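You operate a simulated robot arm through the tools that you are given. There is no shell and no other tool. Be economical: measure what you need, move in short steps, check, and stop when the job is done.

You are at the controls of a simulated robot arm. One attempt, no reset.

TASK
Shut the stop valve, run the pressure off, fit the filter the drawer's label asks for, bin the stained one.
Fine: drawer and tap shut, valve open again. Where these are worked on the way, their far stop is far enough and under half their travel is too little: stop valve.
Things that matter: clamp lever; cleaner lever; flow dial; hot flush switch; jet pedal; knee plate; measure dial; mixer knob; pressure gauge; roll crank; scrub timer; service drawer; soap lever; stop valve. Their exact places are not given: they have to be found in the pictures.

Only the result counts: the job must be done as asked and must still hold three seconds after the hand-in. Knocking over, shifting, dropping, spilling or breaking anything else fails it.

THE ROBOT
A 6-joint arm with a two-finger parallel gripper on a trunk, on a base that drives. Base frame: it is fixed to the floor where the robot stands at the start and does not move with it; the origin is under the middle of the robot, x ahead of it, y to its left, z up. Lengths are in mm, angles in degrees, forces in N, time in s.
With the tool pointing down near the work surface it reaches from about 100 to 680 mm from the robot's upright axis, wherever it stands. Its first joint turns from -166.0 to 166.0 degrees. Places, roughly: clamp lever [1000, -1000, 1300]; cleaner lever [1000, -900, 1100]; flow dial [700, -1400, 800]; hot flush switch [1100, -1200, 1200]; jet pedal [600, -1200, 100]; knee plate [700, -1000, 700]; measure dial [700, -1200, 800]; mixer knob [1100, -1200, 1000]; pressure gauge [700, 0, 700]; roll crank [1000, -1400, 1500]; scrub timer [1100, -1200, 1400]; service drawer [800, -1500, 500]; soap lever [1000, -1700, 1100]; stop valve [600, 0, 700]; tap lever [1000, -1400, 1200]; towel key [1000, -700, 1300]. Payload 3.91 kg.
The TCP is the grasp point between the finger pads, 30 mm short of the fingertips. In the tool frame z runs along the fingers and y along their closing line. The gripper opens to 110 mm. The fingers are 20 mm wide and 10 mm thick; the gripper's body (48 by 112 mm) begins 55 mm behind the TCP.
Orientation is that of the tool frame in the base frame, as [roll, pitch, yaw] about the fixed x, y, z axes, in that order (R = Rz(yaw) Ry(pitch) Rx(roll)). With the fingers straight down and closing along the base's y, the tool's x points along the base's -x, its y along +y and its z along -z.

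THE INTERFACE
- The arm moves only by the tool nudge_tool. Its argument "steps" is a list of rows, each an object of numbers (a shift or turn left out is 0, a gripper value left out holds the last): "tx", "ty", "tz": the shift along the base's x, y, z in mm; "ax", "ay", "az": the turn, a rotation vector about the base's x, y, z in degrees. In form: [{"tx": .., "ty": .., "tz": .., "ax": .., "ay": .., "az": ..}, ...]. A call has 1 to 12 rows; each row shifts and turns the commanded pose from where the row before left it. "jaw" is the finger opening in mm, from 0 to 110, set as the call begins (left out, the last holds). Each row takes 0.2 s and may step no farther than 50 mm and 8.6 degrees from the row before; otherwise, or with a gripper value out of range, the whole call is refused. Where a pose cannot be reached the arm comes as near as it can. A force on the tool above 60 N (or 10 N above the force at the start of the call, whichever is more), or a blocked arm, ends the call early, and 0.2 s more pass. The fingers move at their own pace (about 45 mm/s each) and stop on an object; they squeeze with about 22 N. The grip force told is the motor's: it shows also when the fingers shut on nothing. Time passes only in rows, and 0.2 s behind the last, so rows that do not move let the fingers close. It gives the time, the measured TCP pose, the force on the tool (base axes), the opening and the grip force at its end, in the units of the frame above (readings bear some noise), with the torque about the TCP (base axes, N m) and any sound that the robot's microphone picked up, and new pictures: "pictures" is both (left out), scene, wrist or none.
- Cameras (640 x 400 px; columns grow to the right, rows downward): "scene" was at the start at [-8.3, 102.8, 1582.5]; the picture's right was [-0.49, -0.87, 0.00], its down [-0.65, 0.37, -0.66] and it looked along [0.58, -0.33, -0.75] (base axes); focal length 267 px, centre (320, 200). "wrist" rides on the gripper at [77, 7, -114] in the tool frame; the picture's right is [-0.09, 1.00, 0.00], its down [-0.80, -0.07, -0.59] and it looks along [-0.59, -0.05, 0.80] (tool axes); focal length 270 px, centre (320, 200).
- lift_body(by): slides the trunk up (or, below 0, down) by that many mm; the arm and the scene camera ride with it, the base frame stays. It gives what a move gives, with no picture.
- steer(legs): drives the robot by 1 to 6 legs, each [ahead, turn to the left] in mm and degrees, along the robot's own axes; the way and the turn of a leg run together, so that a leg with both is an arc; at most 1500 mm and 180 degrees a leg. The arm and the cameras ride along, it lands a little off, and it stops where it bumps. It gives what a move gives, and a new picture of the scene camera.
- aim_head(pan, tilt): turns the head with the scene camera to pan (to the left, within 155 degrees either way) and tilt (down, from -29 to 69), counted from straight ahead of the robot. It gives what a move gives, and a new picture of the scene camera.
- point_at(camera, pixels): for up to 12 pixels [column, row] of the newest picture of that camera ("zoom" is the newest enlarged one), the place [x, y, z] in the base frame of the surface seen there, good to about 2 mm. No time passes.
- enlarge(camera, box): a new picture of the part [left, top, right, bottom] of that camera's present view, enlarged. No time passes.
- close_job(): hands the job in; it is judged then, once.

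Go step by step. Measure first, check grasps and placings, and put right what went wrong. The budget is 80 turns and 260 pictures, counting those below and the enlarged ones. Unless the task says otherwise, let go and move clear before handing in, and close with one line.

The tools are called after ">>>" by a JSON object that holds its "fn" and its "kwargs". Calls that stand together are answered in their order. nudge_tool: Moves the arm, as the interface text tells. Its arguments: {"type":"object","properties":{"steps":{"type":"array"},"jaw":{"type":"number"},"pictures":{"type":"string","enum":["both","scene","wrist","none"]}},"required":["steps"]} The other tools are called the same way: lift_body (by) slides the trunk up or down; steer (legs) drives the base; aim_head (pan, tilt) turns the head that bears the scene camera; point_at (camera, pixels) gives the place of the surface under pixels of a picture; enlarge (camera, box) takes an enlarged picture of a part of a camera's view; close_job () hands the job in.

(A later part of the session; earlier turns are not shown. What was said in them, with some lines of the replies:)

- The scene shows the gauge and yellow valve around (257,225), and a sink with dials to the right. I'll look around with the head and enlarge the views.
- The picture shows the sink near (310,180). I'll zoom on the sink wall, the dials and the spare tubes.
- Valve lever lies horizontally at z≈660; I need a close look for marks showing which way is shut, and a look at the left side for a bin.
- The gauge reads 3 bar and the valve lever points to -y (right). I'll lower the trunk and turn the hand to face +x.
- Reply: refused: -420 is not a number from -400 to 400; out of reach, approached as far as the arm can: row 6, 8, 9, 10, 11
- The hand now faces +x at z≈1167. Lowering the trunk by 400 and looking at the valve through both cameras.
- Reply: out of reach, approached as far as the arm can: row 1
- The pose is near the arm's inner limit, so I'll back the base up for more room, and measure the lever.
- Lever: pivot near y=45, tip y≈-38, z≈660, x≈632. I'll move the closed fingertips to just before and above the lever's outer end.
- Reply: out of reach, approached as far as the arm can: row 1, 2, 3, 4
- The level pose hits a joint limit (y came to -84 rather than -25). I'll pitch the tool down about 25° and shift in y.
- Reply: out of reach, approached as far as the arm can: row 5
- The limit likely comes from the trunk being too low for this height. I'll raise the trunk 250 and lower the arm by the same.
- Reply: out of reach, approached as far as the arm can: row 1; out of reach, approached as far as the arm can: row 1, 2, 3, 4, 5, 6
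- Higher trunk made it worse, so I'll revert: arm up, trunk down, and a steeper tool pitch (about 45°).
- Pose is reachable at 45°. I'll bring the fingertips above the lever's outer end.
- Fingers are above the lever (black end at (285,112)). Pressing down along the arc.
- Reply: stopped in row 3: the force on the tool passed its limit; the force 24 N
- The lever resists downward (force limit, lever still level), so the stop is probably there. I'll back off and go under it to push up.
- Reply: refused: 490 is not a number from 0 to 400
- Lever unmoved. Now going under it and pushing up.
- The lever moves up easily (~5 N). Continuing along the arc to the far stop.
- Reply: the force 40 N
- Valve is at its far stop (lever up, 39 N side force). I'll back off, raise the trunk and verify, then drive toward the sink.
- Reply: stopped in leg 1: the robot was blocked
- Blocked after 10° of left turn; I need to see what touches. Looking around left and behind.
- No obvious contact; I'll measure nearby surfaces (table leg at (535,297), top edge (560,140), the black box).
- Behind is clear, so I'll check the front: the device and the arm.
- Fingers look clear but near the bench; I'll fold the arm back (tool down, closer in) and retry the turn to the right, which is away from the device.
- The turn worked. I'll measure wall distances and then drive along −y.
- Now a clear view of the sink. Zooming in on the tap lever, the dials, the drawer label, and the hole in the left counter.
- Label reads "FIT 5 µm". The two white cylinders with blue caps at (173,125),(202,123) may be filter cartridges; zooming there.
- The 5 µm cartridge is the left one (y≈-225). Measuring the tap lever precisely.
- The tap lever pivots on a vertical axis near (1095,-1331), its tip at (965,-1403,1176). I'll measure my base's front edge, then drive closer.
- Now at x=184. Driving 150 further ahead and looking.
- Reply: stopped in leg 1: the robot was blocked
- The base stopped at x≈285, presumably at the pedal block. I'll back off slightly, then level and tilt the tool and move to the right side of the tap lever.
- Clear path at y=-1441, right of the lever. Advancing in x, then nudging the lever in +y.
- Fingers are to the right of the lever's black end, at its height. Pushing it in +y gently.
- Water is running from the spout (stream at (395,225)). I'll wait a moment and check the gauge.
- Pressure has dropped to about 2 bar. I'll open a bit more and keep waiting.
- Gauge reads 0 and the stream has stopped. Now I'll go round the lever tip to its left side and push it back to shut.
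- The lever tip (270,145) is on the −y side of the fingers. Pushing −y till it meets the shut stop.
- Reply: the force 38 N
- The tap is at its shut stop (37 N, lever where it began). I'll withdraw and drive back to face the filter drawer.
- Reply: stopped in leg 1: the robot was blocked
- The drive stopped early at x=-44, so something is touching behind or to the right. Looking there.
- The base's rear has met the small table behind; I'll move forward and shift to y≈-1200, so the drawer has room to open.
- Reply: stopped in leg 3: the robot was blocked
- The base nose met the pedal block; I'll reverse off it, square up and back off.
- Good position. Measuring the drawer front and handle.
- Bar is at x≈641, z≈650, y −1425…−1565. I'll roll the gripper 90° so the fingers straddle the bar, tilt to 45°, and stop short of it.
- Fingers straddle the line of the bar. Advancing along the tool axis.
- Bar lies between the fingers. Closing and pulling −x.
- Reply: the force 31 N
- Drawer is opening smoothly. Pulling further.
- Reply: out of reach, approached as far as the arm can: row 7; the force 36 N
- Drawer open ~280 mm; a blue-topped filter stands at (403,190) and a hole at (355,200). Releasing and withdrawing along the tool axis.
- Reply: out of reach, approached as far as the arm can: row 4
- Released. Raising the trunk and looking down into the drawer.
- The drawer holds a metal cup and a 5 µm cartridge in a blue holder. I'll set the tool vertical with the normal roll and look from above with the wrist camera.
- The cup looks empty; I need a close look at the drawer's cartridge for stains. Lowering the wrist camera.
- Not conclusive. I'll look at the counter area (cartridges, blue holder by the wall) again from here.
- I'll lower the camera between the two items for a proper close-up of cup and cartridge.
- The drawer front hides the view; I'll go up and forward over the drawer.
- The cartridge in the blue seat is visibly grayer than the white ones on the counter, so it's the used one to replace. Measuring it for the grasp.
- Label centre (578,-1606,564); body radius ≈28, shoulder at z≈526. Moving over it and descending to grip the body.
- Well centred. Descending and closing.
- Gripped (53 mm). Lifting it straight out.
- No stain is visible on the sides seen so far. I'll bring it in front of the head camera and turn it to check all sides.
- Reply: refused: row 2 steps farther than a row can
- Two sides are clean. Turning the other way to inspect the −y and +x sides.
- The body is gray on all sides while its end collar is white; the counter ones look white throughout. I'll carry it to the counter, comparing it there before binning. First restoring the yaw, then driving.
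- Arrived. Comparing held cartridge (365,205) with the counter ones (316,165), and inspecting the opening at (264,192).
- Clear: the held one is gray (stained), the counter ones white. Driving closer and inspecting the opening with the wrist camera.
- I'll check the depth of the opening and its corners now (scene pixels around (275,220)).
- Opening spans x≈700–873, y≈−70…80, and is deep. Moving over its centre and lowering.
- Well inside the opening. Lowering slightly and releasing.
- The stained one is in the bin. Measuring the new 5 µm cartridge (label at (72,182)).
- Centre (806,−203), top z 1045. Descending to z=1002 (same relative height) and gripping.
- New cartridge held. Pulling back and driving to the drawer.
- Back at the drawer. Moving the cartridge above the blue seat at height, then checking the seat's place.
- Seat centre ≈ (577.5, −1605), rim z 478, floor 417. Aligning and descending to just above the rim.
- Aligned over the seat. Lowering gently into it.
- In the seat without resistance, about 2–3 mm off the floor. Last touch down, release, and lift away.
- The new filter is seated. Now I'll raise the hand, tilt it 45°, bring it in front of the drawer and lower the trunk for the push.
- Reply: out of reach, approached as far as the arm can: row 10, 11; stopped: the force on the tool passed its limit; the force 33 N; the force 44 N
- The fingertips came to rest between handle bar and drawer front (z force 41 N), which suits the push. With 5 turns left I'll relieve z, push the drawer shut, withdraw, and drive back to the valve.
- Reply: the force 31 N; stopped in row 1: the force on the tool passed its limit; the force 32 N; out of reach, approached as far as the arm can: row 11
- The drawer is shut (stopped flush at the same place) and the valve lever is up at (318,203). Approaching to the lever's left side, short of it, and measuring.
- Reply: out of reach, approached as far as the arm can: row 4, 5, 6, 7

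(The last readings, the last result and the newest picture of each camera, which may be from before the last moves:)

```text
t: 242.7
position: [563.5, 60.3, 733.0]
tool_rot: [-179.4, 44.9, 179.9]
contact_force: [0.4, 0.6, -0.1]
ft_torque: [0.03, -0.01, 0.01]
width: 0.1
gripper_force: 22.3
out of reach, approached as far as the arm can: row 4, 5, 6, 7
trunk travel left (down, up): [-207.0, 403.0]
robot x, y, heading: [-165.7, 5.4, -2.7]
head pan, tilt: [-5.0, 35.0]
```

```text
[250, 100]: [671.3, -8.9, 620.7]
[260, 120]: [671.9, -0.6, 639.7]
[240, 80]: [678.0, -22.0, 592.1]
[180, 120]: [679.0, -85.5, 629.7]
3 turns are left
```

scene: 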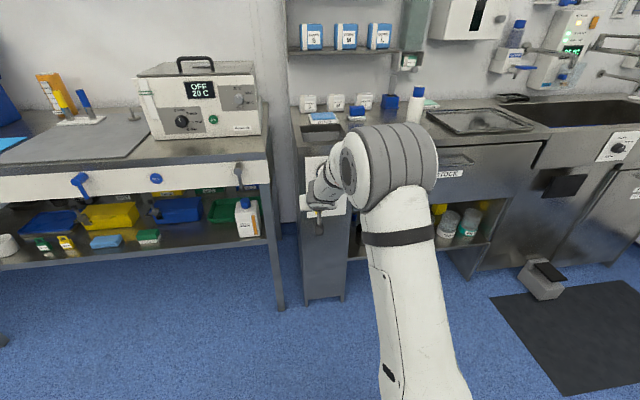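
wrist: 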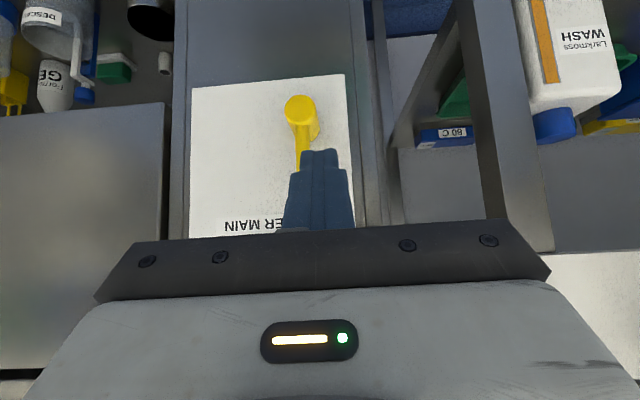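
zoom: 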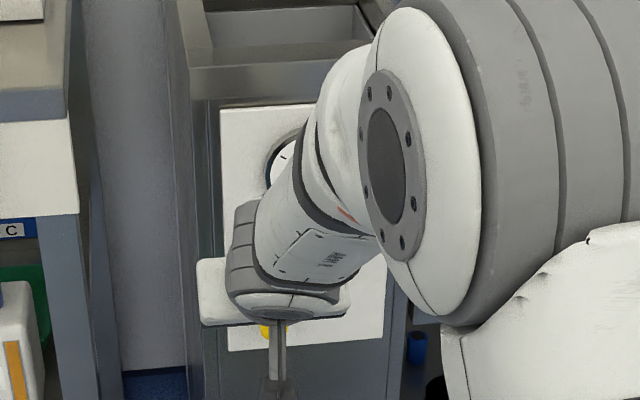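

At (563,60,733), just left of the lever (y≈42). I'll step over to y≈67, go forward beside it, and sweep it along its arc back to level, then back off and check.

>>> {"fn": "nudge_tool", "kwargs": {"steps": [{"ty": 7}, {"tx": 30}, {"tx": 28}, {}], "pictures": "none"}}

>>> {"fn": "nudge_tool", "kwargs": {"steps": [{"ty": -7, "tz": -2}, {"ty": -8}, {"ty": -8, "tz": 1}, {"ty": -9, "tz": -1}, {"ty": -8, "tz": -1}, {"ty": -8, "tz": -3}, {"ty": -7, "tz": -4}, {"ty": -8, "tz": -5}, {"ty": -6, "tz": -5}, {"ty": -5, "tz": -6}, {"ty": -5, "tz": -7}, {"ty": -3, "tz": -7}], "pictures": "wrist"}}

>>> {"fn": "nudge_tool", "kwargs": {"steps": [{"ty": -3, "tz": -7}, {"ty": -1, "tz": -5}, {"tz": -4}, {}], "pictures": "wrist"}}

>>> {"fn": "nudge_tool", "kwargs": {"steps": [{"tz": 14}, {"tx": -30, "tz": 6}, {"tx": -40}, {"tx": -40, "ty": -25}, {"ty": -40}, {"ty": -40}, {}]}}

>>> {"fn": "enlarge", "kwargs": {"camera": "scene", "box": [270, 130, 390, 230]}}

```text
t: 243.7
position: [618.3, 65.3, 734.3]
tool_rot: [-179.5, 45.0, 179.8]
contact_force: [0.6, 0.2, 0.2]
ft_torque: [-0.02, 0.02, 0.0]
width: 0.0
gripper_force: 22.6
trunk travel left (down, up): [-207.0, 403.0]
robot x, y, heading: [-166.6, 3.6, -2.8]
head pan, tilt: [-5.0, 35.0]
```

```text
t: 246.3
position: [621.1, -8.2, 715.7]
tool_rot: [-178.3, 46.7, 179.7]
contact_force: [1.0, -0.3, 3.2]
ft_torque: [-0.09, -0.13, 0.01]
width: 0.0
gripper_force: 22.0
out of reach, approached as far as the arm can: row 9, 10, 11, 12
trunk travel left (down, up): [-207.0, 403.0]
robot x, y, heading: [-165.4, 3.3, -2.6]
head pan, tilt: [-5.0, 35.0]
```

wrist: 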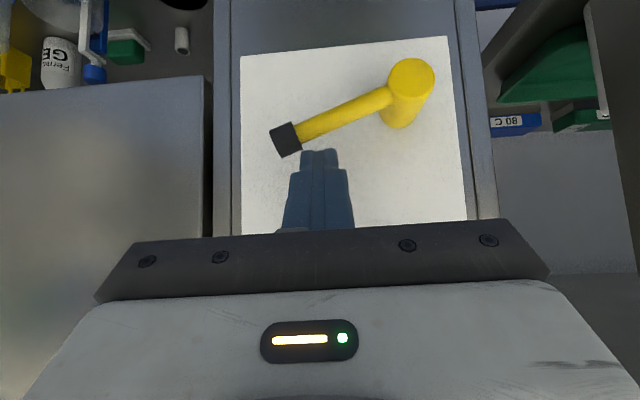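

```text
t: 247.3
position: [624.1, -11.7, 715.2]
tool_rot: [-179.0, 47.9, 179.9]
contact_force: [-0.2, 0.7, -0.3]
ft_torque: [0.0, -0.01, 0.03]
width: 0.0
gripper_force: 22.3
out of reach, approached as far as the arm can: row 1, 2, 3
trunk travel left (down, up): [-207.0, 403.0]
robot x, y, heading: [-165.0, 5.2, -3.1]
head pan, tilt: [-5.0, 35.0]
```

wrist: 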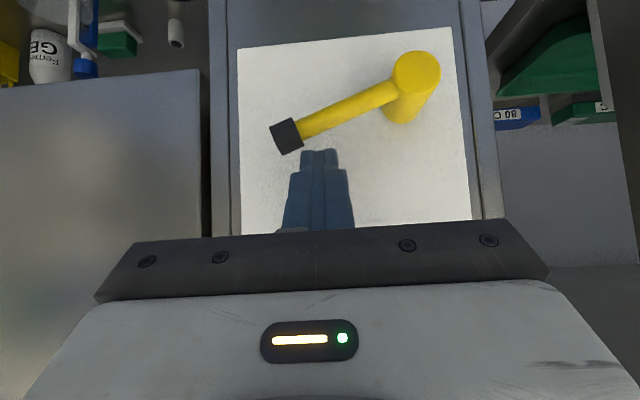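

```text
t: 248.9
position: [543.6, -119.4, 725.0]
tool_rot: [-179.0, 48.0, 179.8]
contact_force: [-0.4, 0.5, -0.1]
ft_torque: [-0.01, 0.0, 0.0]
width: 0.1
gripper_force: 21.8
out of reach, approached as far as the arm can: row 1, 2, 3
trunk travel left (down, up): [-207.0, 403.0]
robot x, y, heading: [-163.7, 1.5, -2.8]
head pan, tilt: [-5.0, 35.0]
```

scene: 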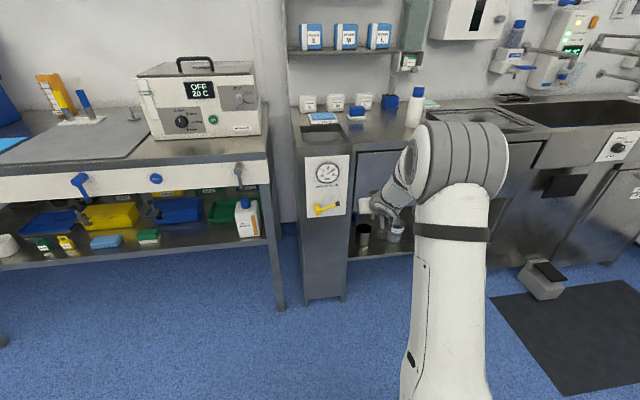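
wrist: 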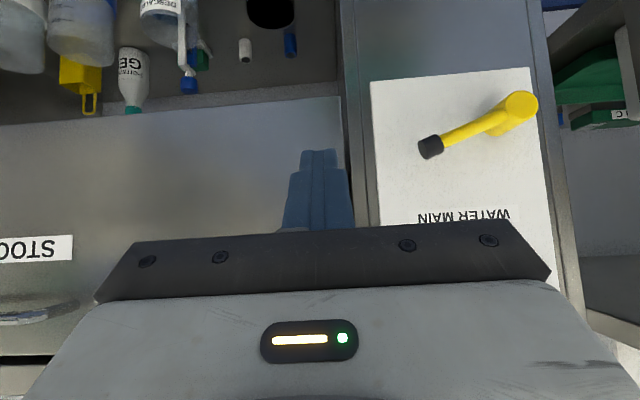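

```text
4.00 times, centred on (330, 180) of scene
2 turns are left
```

zoom: 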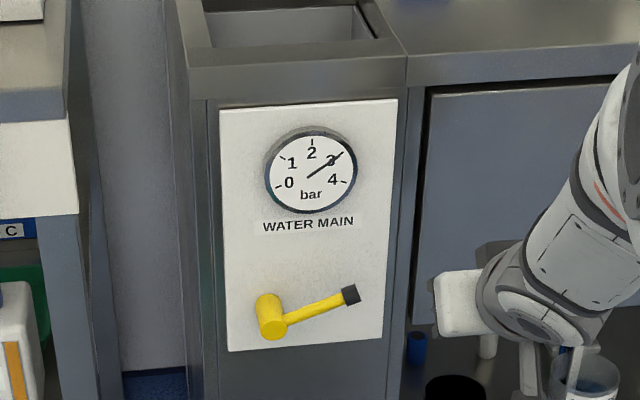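

The gauge is back at 3 bar, but the lever still stands about 20° short of level because the arm ran out of reach. I'll back the base 20 mm, lower the trunk 60, and press the lever fully down to its stop, then back off and check.

>>> {"fn": "steer", "kwargs": {"legs": [[-20, 0]]}}

>>> {"fn": "lift_body", "kwargs": {"by": -60}}

>>> {"fn": "nudge_tool", "kwargs": {"steps": [{"tz": 30, "ty": 20}, {"tz": 27, "ty": 28}, {"ty": 45}, {"ty": 13, "tx": 20}, {"tx": 35}, {"tx": 35}, {"tx": 9}, {}], "pictures": "wrist"}}

>>> {"fn": "nudge_tool", "kwargs": {"steps": [{"tz": -8, "ty": -1}, {"tz": -8, "ty": -1}, {"tz": -6, "ty": -2}, {"tz": -6, "ty": -2}, {"tz": -5}, {"tz": -5}, {"tz": -4}, {"tz": -4}, {}], "pictures": "wrist"}}

>>> {"fn": "nudge_tool", "kwargs": {"steps": [{"tz": 15}, {"tx": -40, "tz": 8}, {"tx": -40}, {"ty": -40}, {"ty": -40, "tx": -20}, {"ty": -20}, {}]}}

>>> {"fn": "enlarge", "kwargs": {"camera": "scene", "box": [270, 130, 390, 230]}}

```text
t: 249.7
position: [522.5, -117.6, 725.0]
tool_rot: [-179.0, 48.0, 179.9]
contact_force: [0.1, 0.0, 0.2]
ft_torque: [0.04, 0.04, 0.02]
width: 0.0
gripper_force: 21.5
trunk travel left (down, up): [-207.0, 403.0]
robot x, y, heading: [-184.3, 7.3, -2.8]
head pan, tilt: [-5.0, 35.0]
```

scene: 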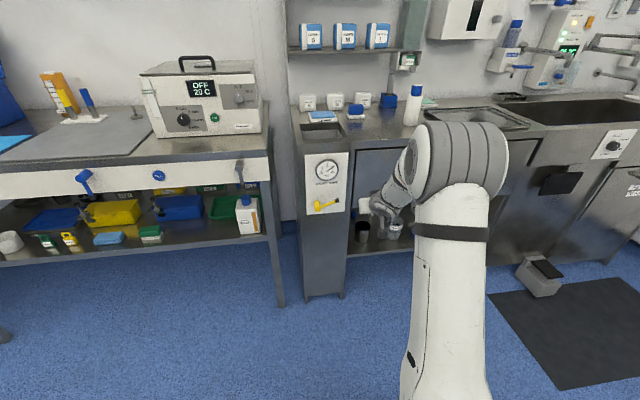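

```text
t: 250.7
position: [521.3, -118.5, 665.6]
tool_rot: [-179.0, 48.0, 179.7]
contact_force: [-0.2, -0.1, -0.3]
ft_torque: [0.02, 0.02, 0.0]
width: 0.0
gripper_force: 21.9
trunk travel left (down, up): [-147.0, 463.0]
robot x, y, heading: [-185.1, 4.3, -2.7]
head pan, tilt: [-5.0, 35.0]
```

```text
t: 252.5
position: [589.4, -20.3, 734.0]
tool_rot: [-176.5, 52.8, 180.0]
contact_force: [0.6, 0.1, -0.7]
ft_torque: [-0.03, -0.02, -0.01]
width: 0.0
gripper_force: 22.3
out of reach, approached as far as the arm can: row 4, 5, 6, 7
trunk travel left (down, up): [-147.0, 463.0]
robot x, y, heading: [-185.9, 7.4, -2.7]
head pan, tilt: [-5.0, 35.0]
```

wrist: 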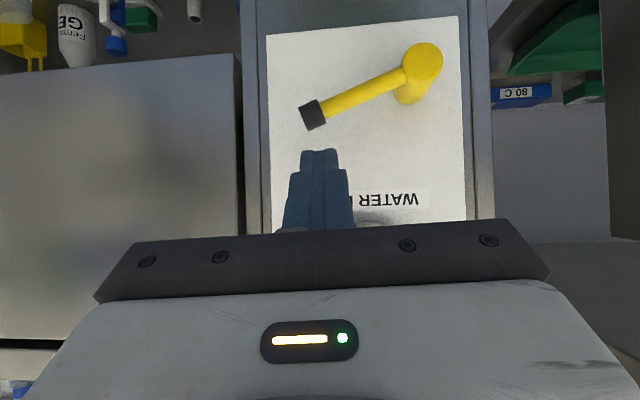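

```text
t: 254.5
position: [589.7, -26.5, 687.4]
tool_rot: [-176.4, 52.8, 179.9]
contact_force: [0.0, -0.1, 0.8]
ft_torque: [0.0, -0.02, 0.0]
width: 0.0
gripper_force: 22.6
trunk travel left (down, up): [-147.0, 463.0]
robot x, y, heading: [-187.0, 3.7, -3.1]
head pan, tilt: [-5.0, 35.0]
```

wrist: 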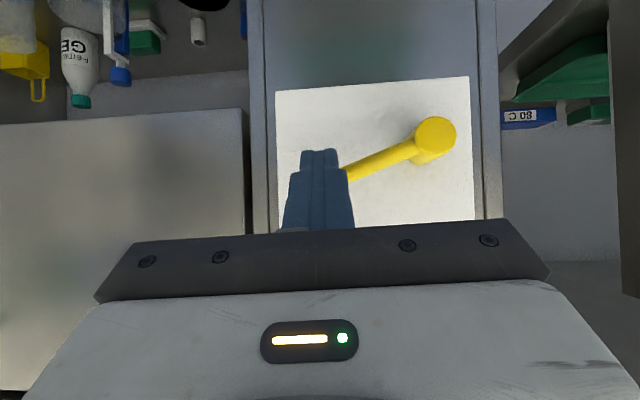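

```text
t: 256.1
position: [495.7, -30.2, 705.0]
tool_rot: [-175.3, 52.4, 179.9]
contact_force: [-0.3, 0.8, -0.3]
ft_torque: [-0.01, 0.0, -0.01]
width: 0.0
gripper_force: 22.0
out of reach, approached as far as the arm can: row 4, 5, 6
trunk travel left (down, up): [-147.0, 463.0]
robot x, y, heading: [-188.7, 5.5, -2.8]
head pan, tilt: [-5.0, 35.0]
```

scene: 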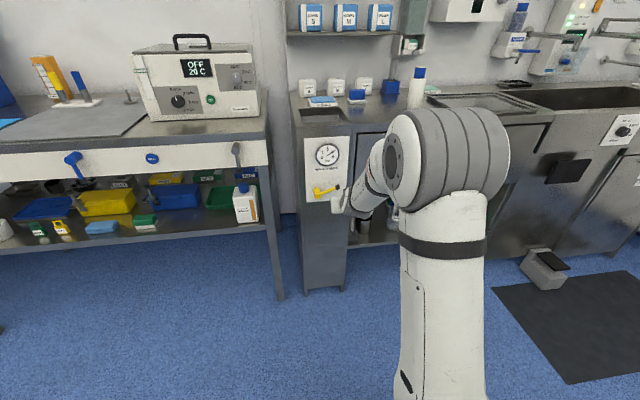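
wrist: 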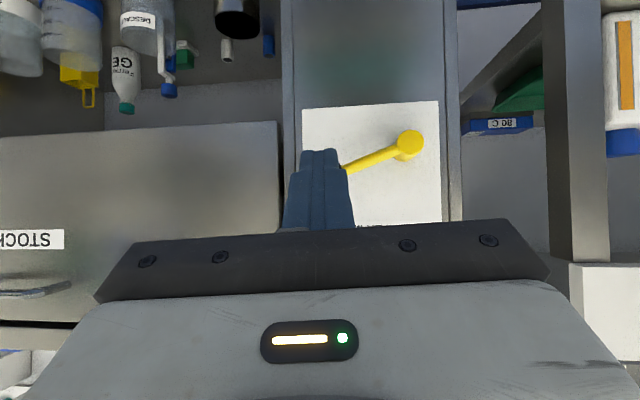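

```text
4.00 times, centred on (330, 180) of scene
1 turns are left
```

zoom: 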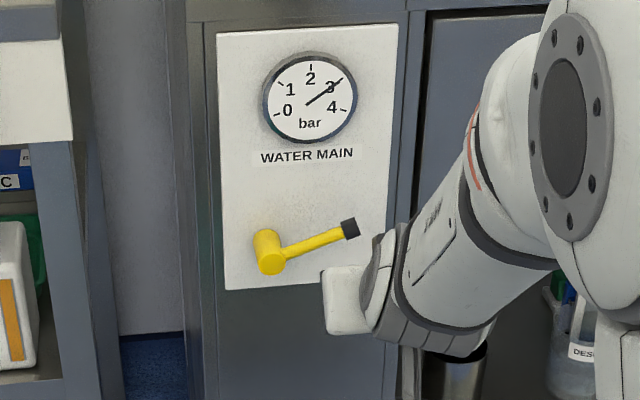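

The main is back at 3 bar, but the lever is still about 20° short of its open stop because the tilted wrist clamped my reach. On this last turn I'll steepen the tool, press the lever down fully (force-limited), back clear and hand in. I won't see the result of that press before handing in.

>>> {"fn": "nudge_tool", "kwargs": {"steps": [{"ay": 6}, {"ay": 6, "tz": 10}, {"tz": 8, "ty": 8}, {"ty": 7, "tx": 20}, {"tx": 30}, {"tx": 30}, {"tx": 30}, {"tx": 20}, {}], "pictures": "none"}}

>>> {"fn": "nudge_tool", "kwargs": {"steps": [{"tz": -10}, {"tz": -8}, {"tz": -7}, {"tz": -6, "ty": -2}, {"tz": -5, "ty": -2}, {"tz": -4}, {"tz": -4}, {"tz": -3}, {}], "pictures": "none"}}

>>> {"fn": "nudge_tool", "kwargs": {"steps": [{"tz": 15, "tx": -5}, {"tx": -40, "tz": 5}, {"tx": -40}, {}], "pictures": "none"}}

>>> {"fn": "close_job", "kwargs": {}}

```text
t: 258.1
position: [613.7, -49.0, 723.4]
tool_rot: [-173.6, 42.2, 179.6]
contact_force: [-0.4, 0.2, -0.2]
ft_torque: [-0.03, -0.01, 0.01]
width: 0.1
gripper_force: 21.5
out of reach, approached as far as the arm can: row 1, 2, 3, 4, 5, 6
trunk travel left (down, up): [-147.0, 463.0]
robot x, y, heading: [-185.2, 7.0, -3.1]
head pan, tilt: [-5.0, 35.0]
```

```text
t: 260.1
position: [612.5, -54.9, 678.6]
tool_rot: [-173.7, 42.4, 179.3]
contact_force: [9.9, -28.6, 7.0]
ft_torque: [-0.58, -0.36, -0.68]
width: 0.1
gripper_force: 21.9
trunk travel left (down, up): [-147.0, 463.0]
robot x, y, heading: [-187.3, 5.6, -2.9]
head pan, tilt: [-5.0, 35.0]
```

```text
t: 261.1
position: [526.8, -50.5, 697.0]
tool_rot: [-173.6, 42.3, 179.5]
contact_force: [0.0, 0.6, 1.0]
ft_torque: [-0.02, 0.01, 0.01]
width: 0.0
gripper_force: 22.0
trunk travel left (down, up): [-147.0, 463.0]
robot x, y, heading: [-188.1, 6.2, -2.6]
head pan, tilt: [-5.0, 35.0]
```

```text
The job is handed in.
```

I handed the job in, but I can't confirm the stop valve is fully open. The last picture showed its lever about 20° short of the stop, with the gauge back at 3 bar. On my final press the fingers landed off to the side (y −55 instead of about −19), and I didn't see where the lever ended up. The pressure was run off to 0 bar and the tap and drawer were shut again. The clean 5 µm filter is in its seat, and the stained one is in the counter opening, which has no label but which I took to be the bin. The base also bumped into things four times while driving: apparently the jet pedal twice and the small table once, and once I couldn't tell what. I saw nothing moved, but didn't check closely.
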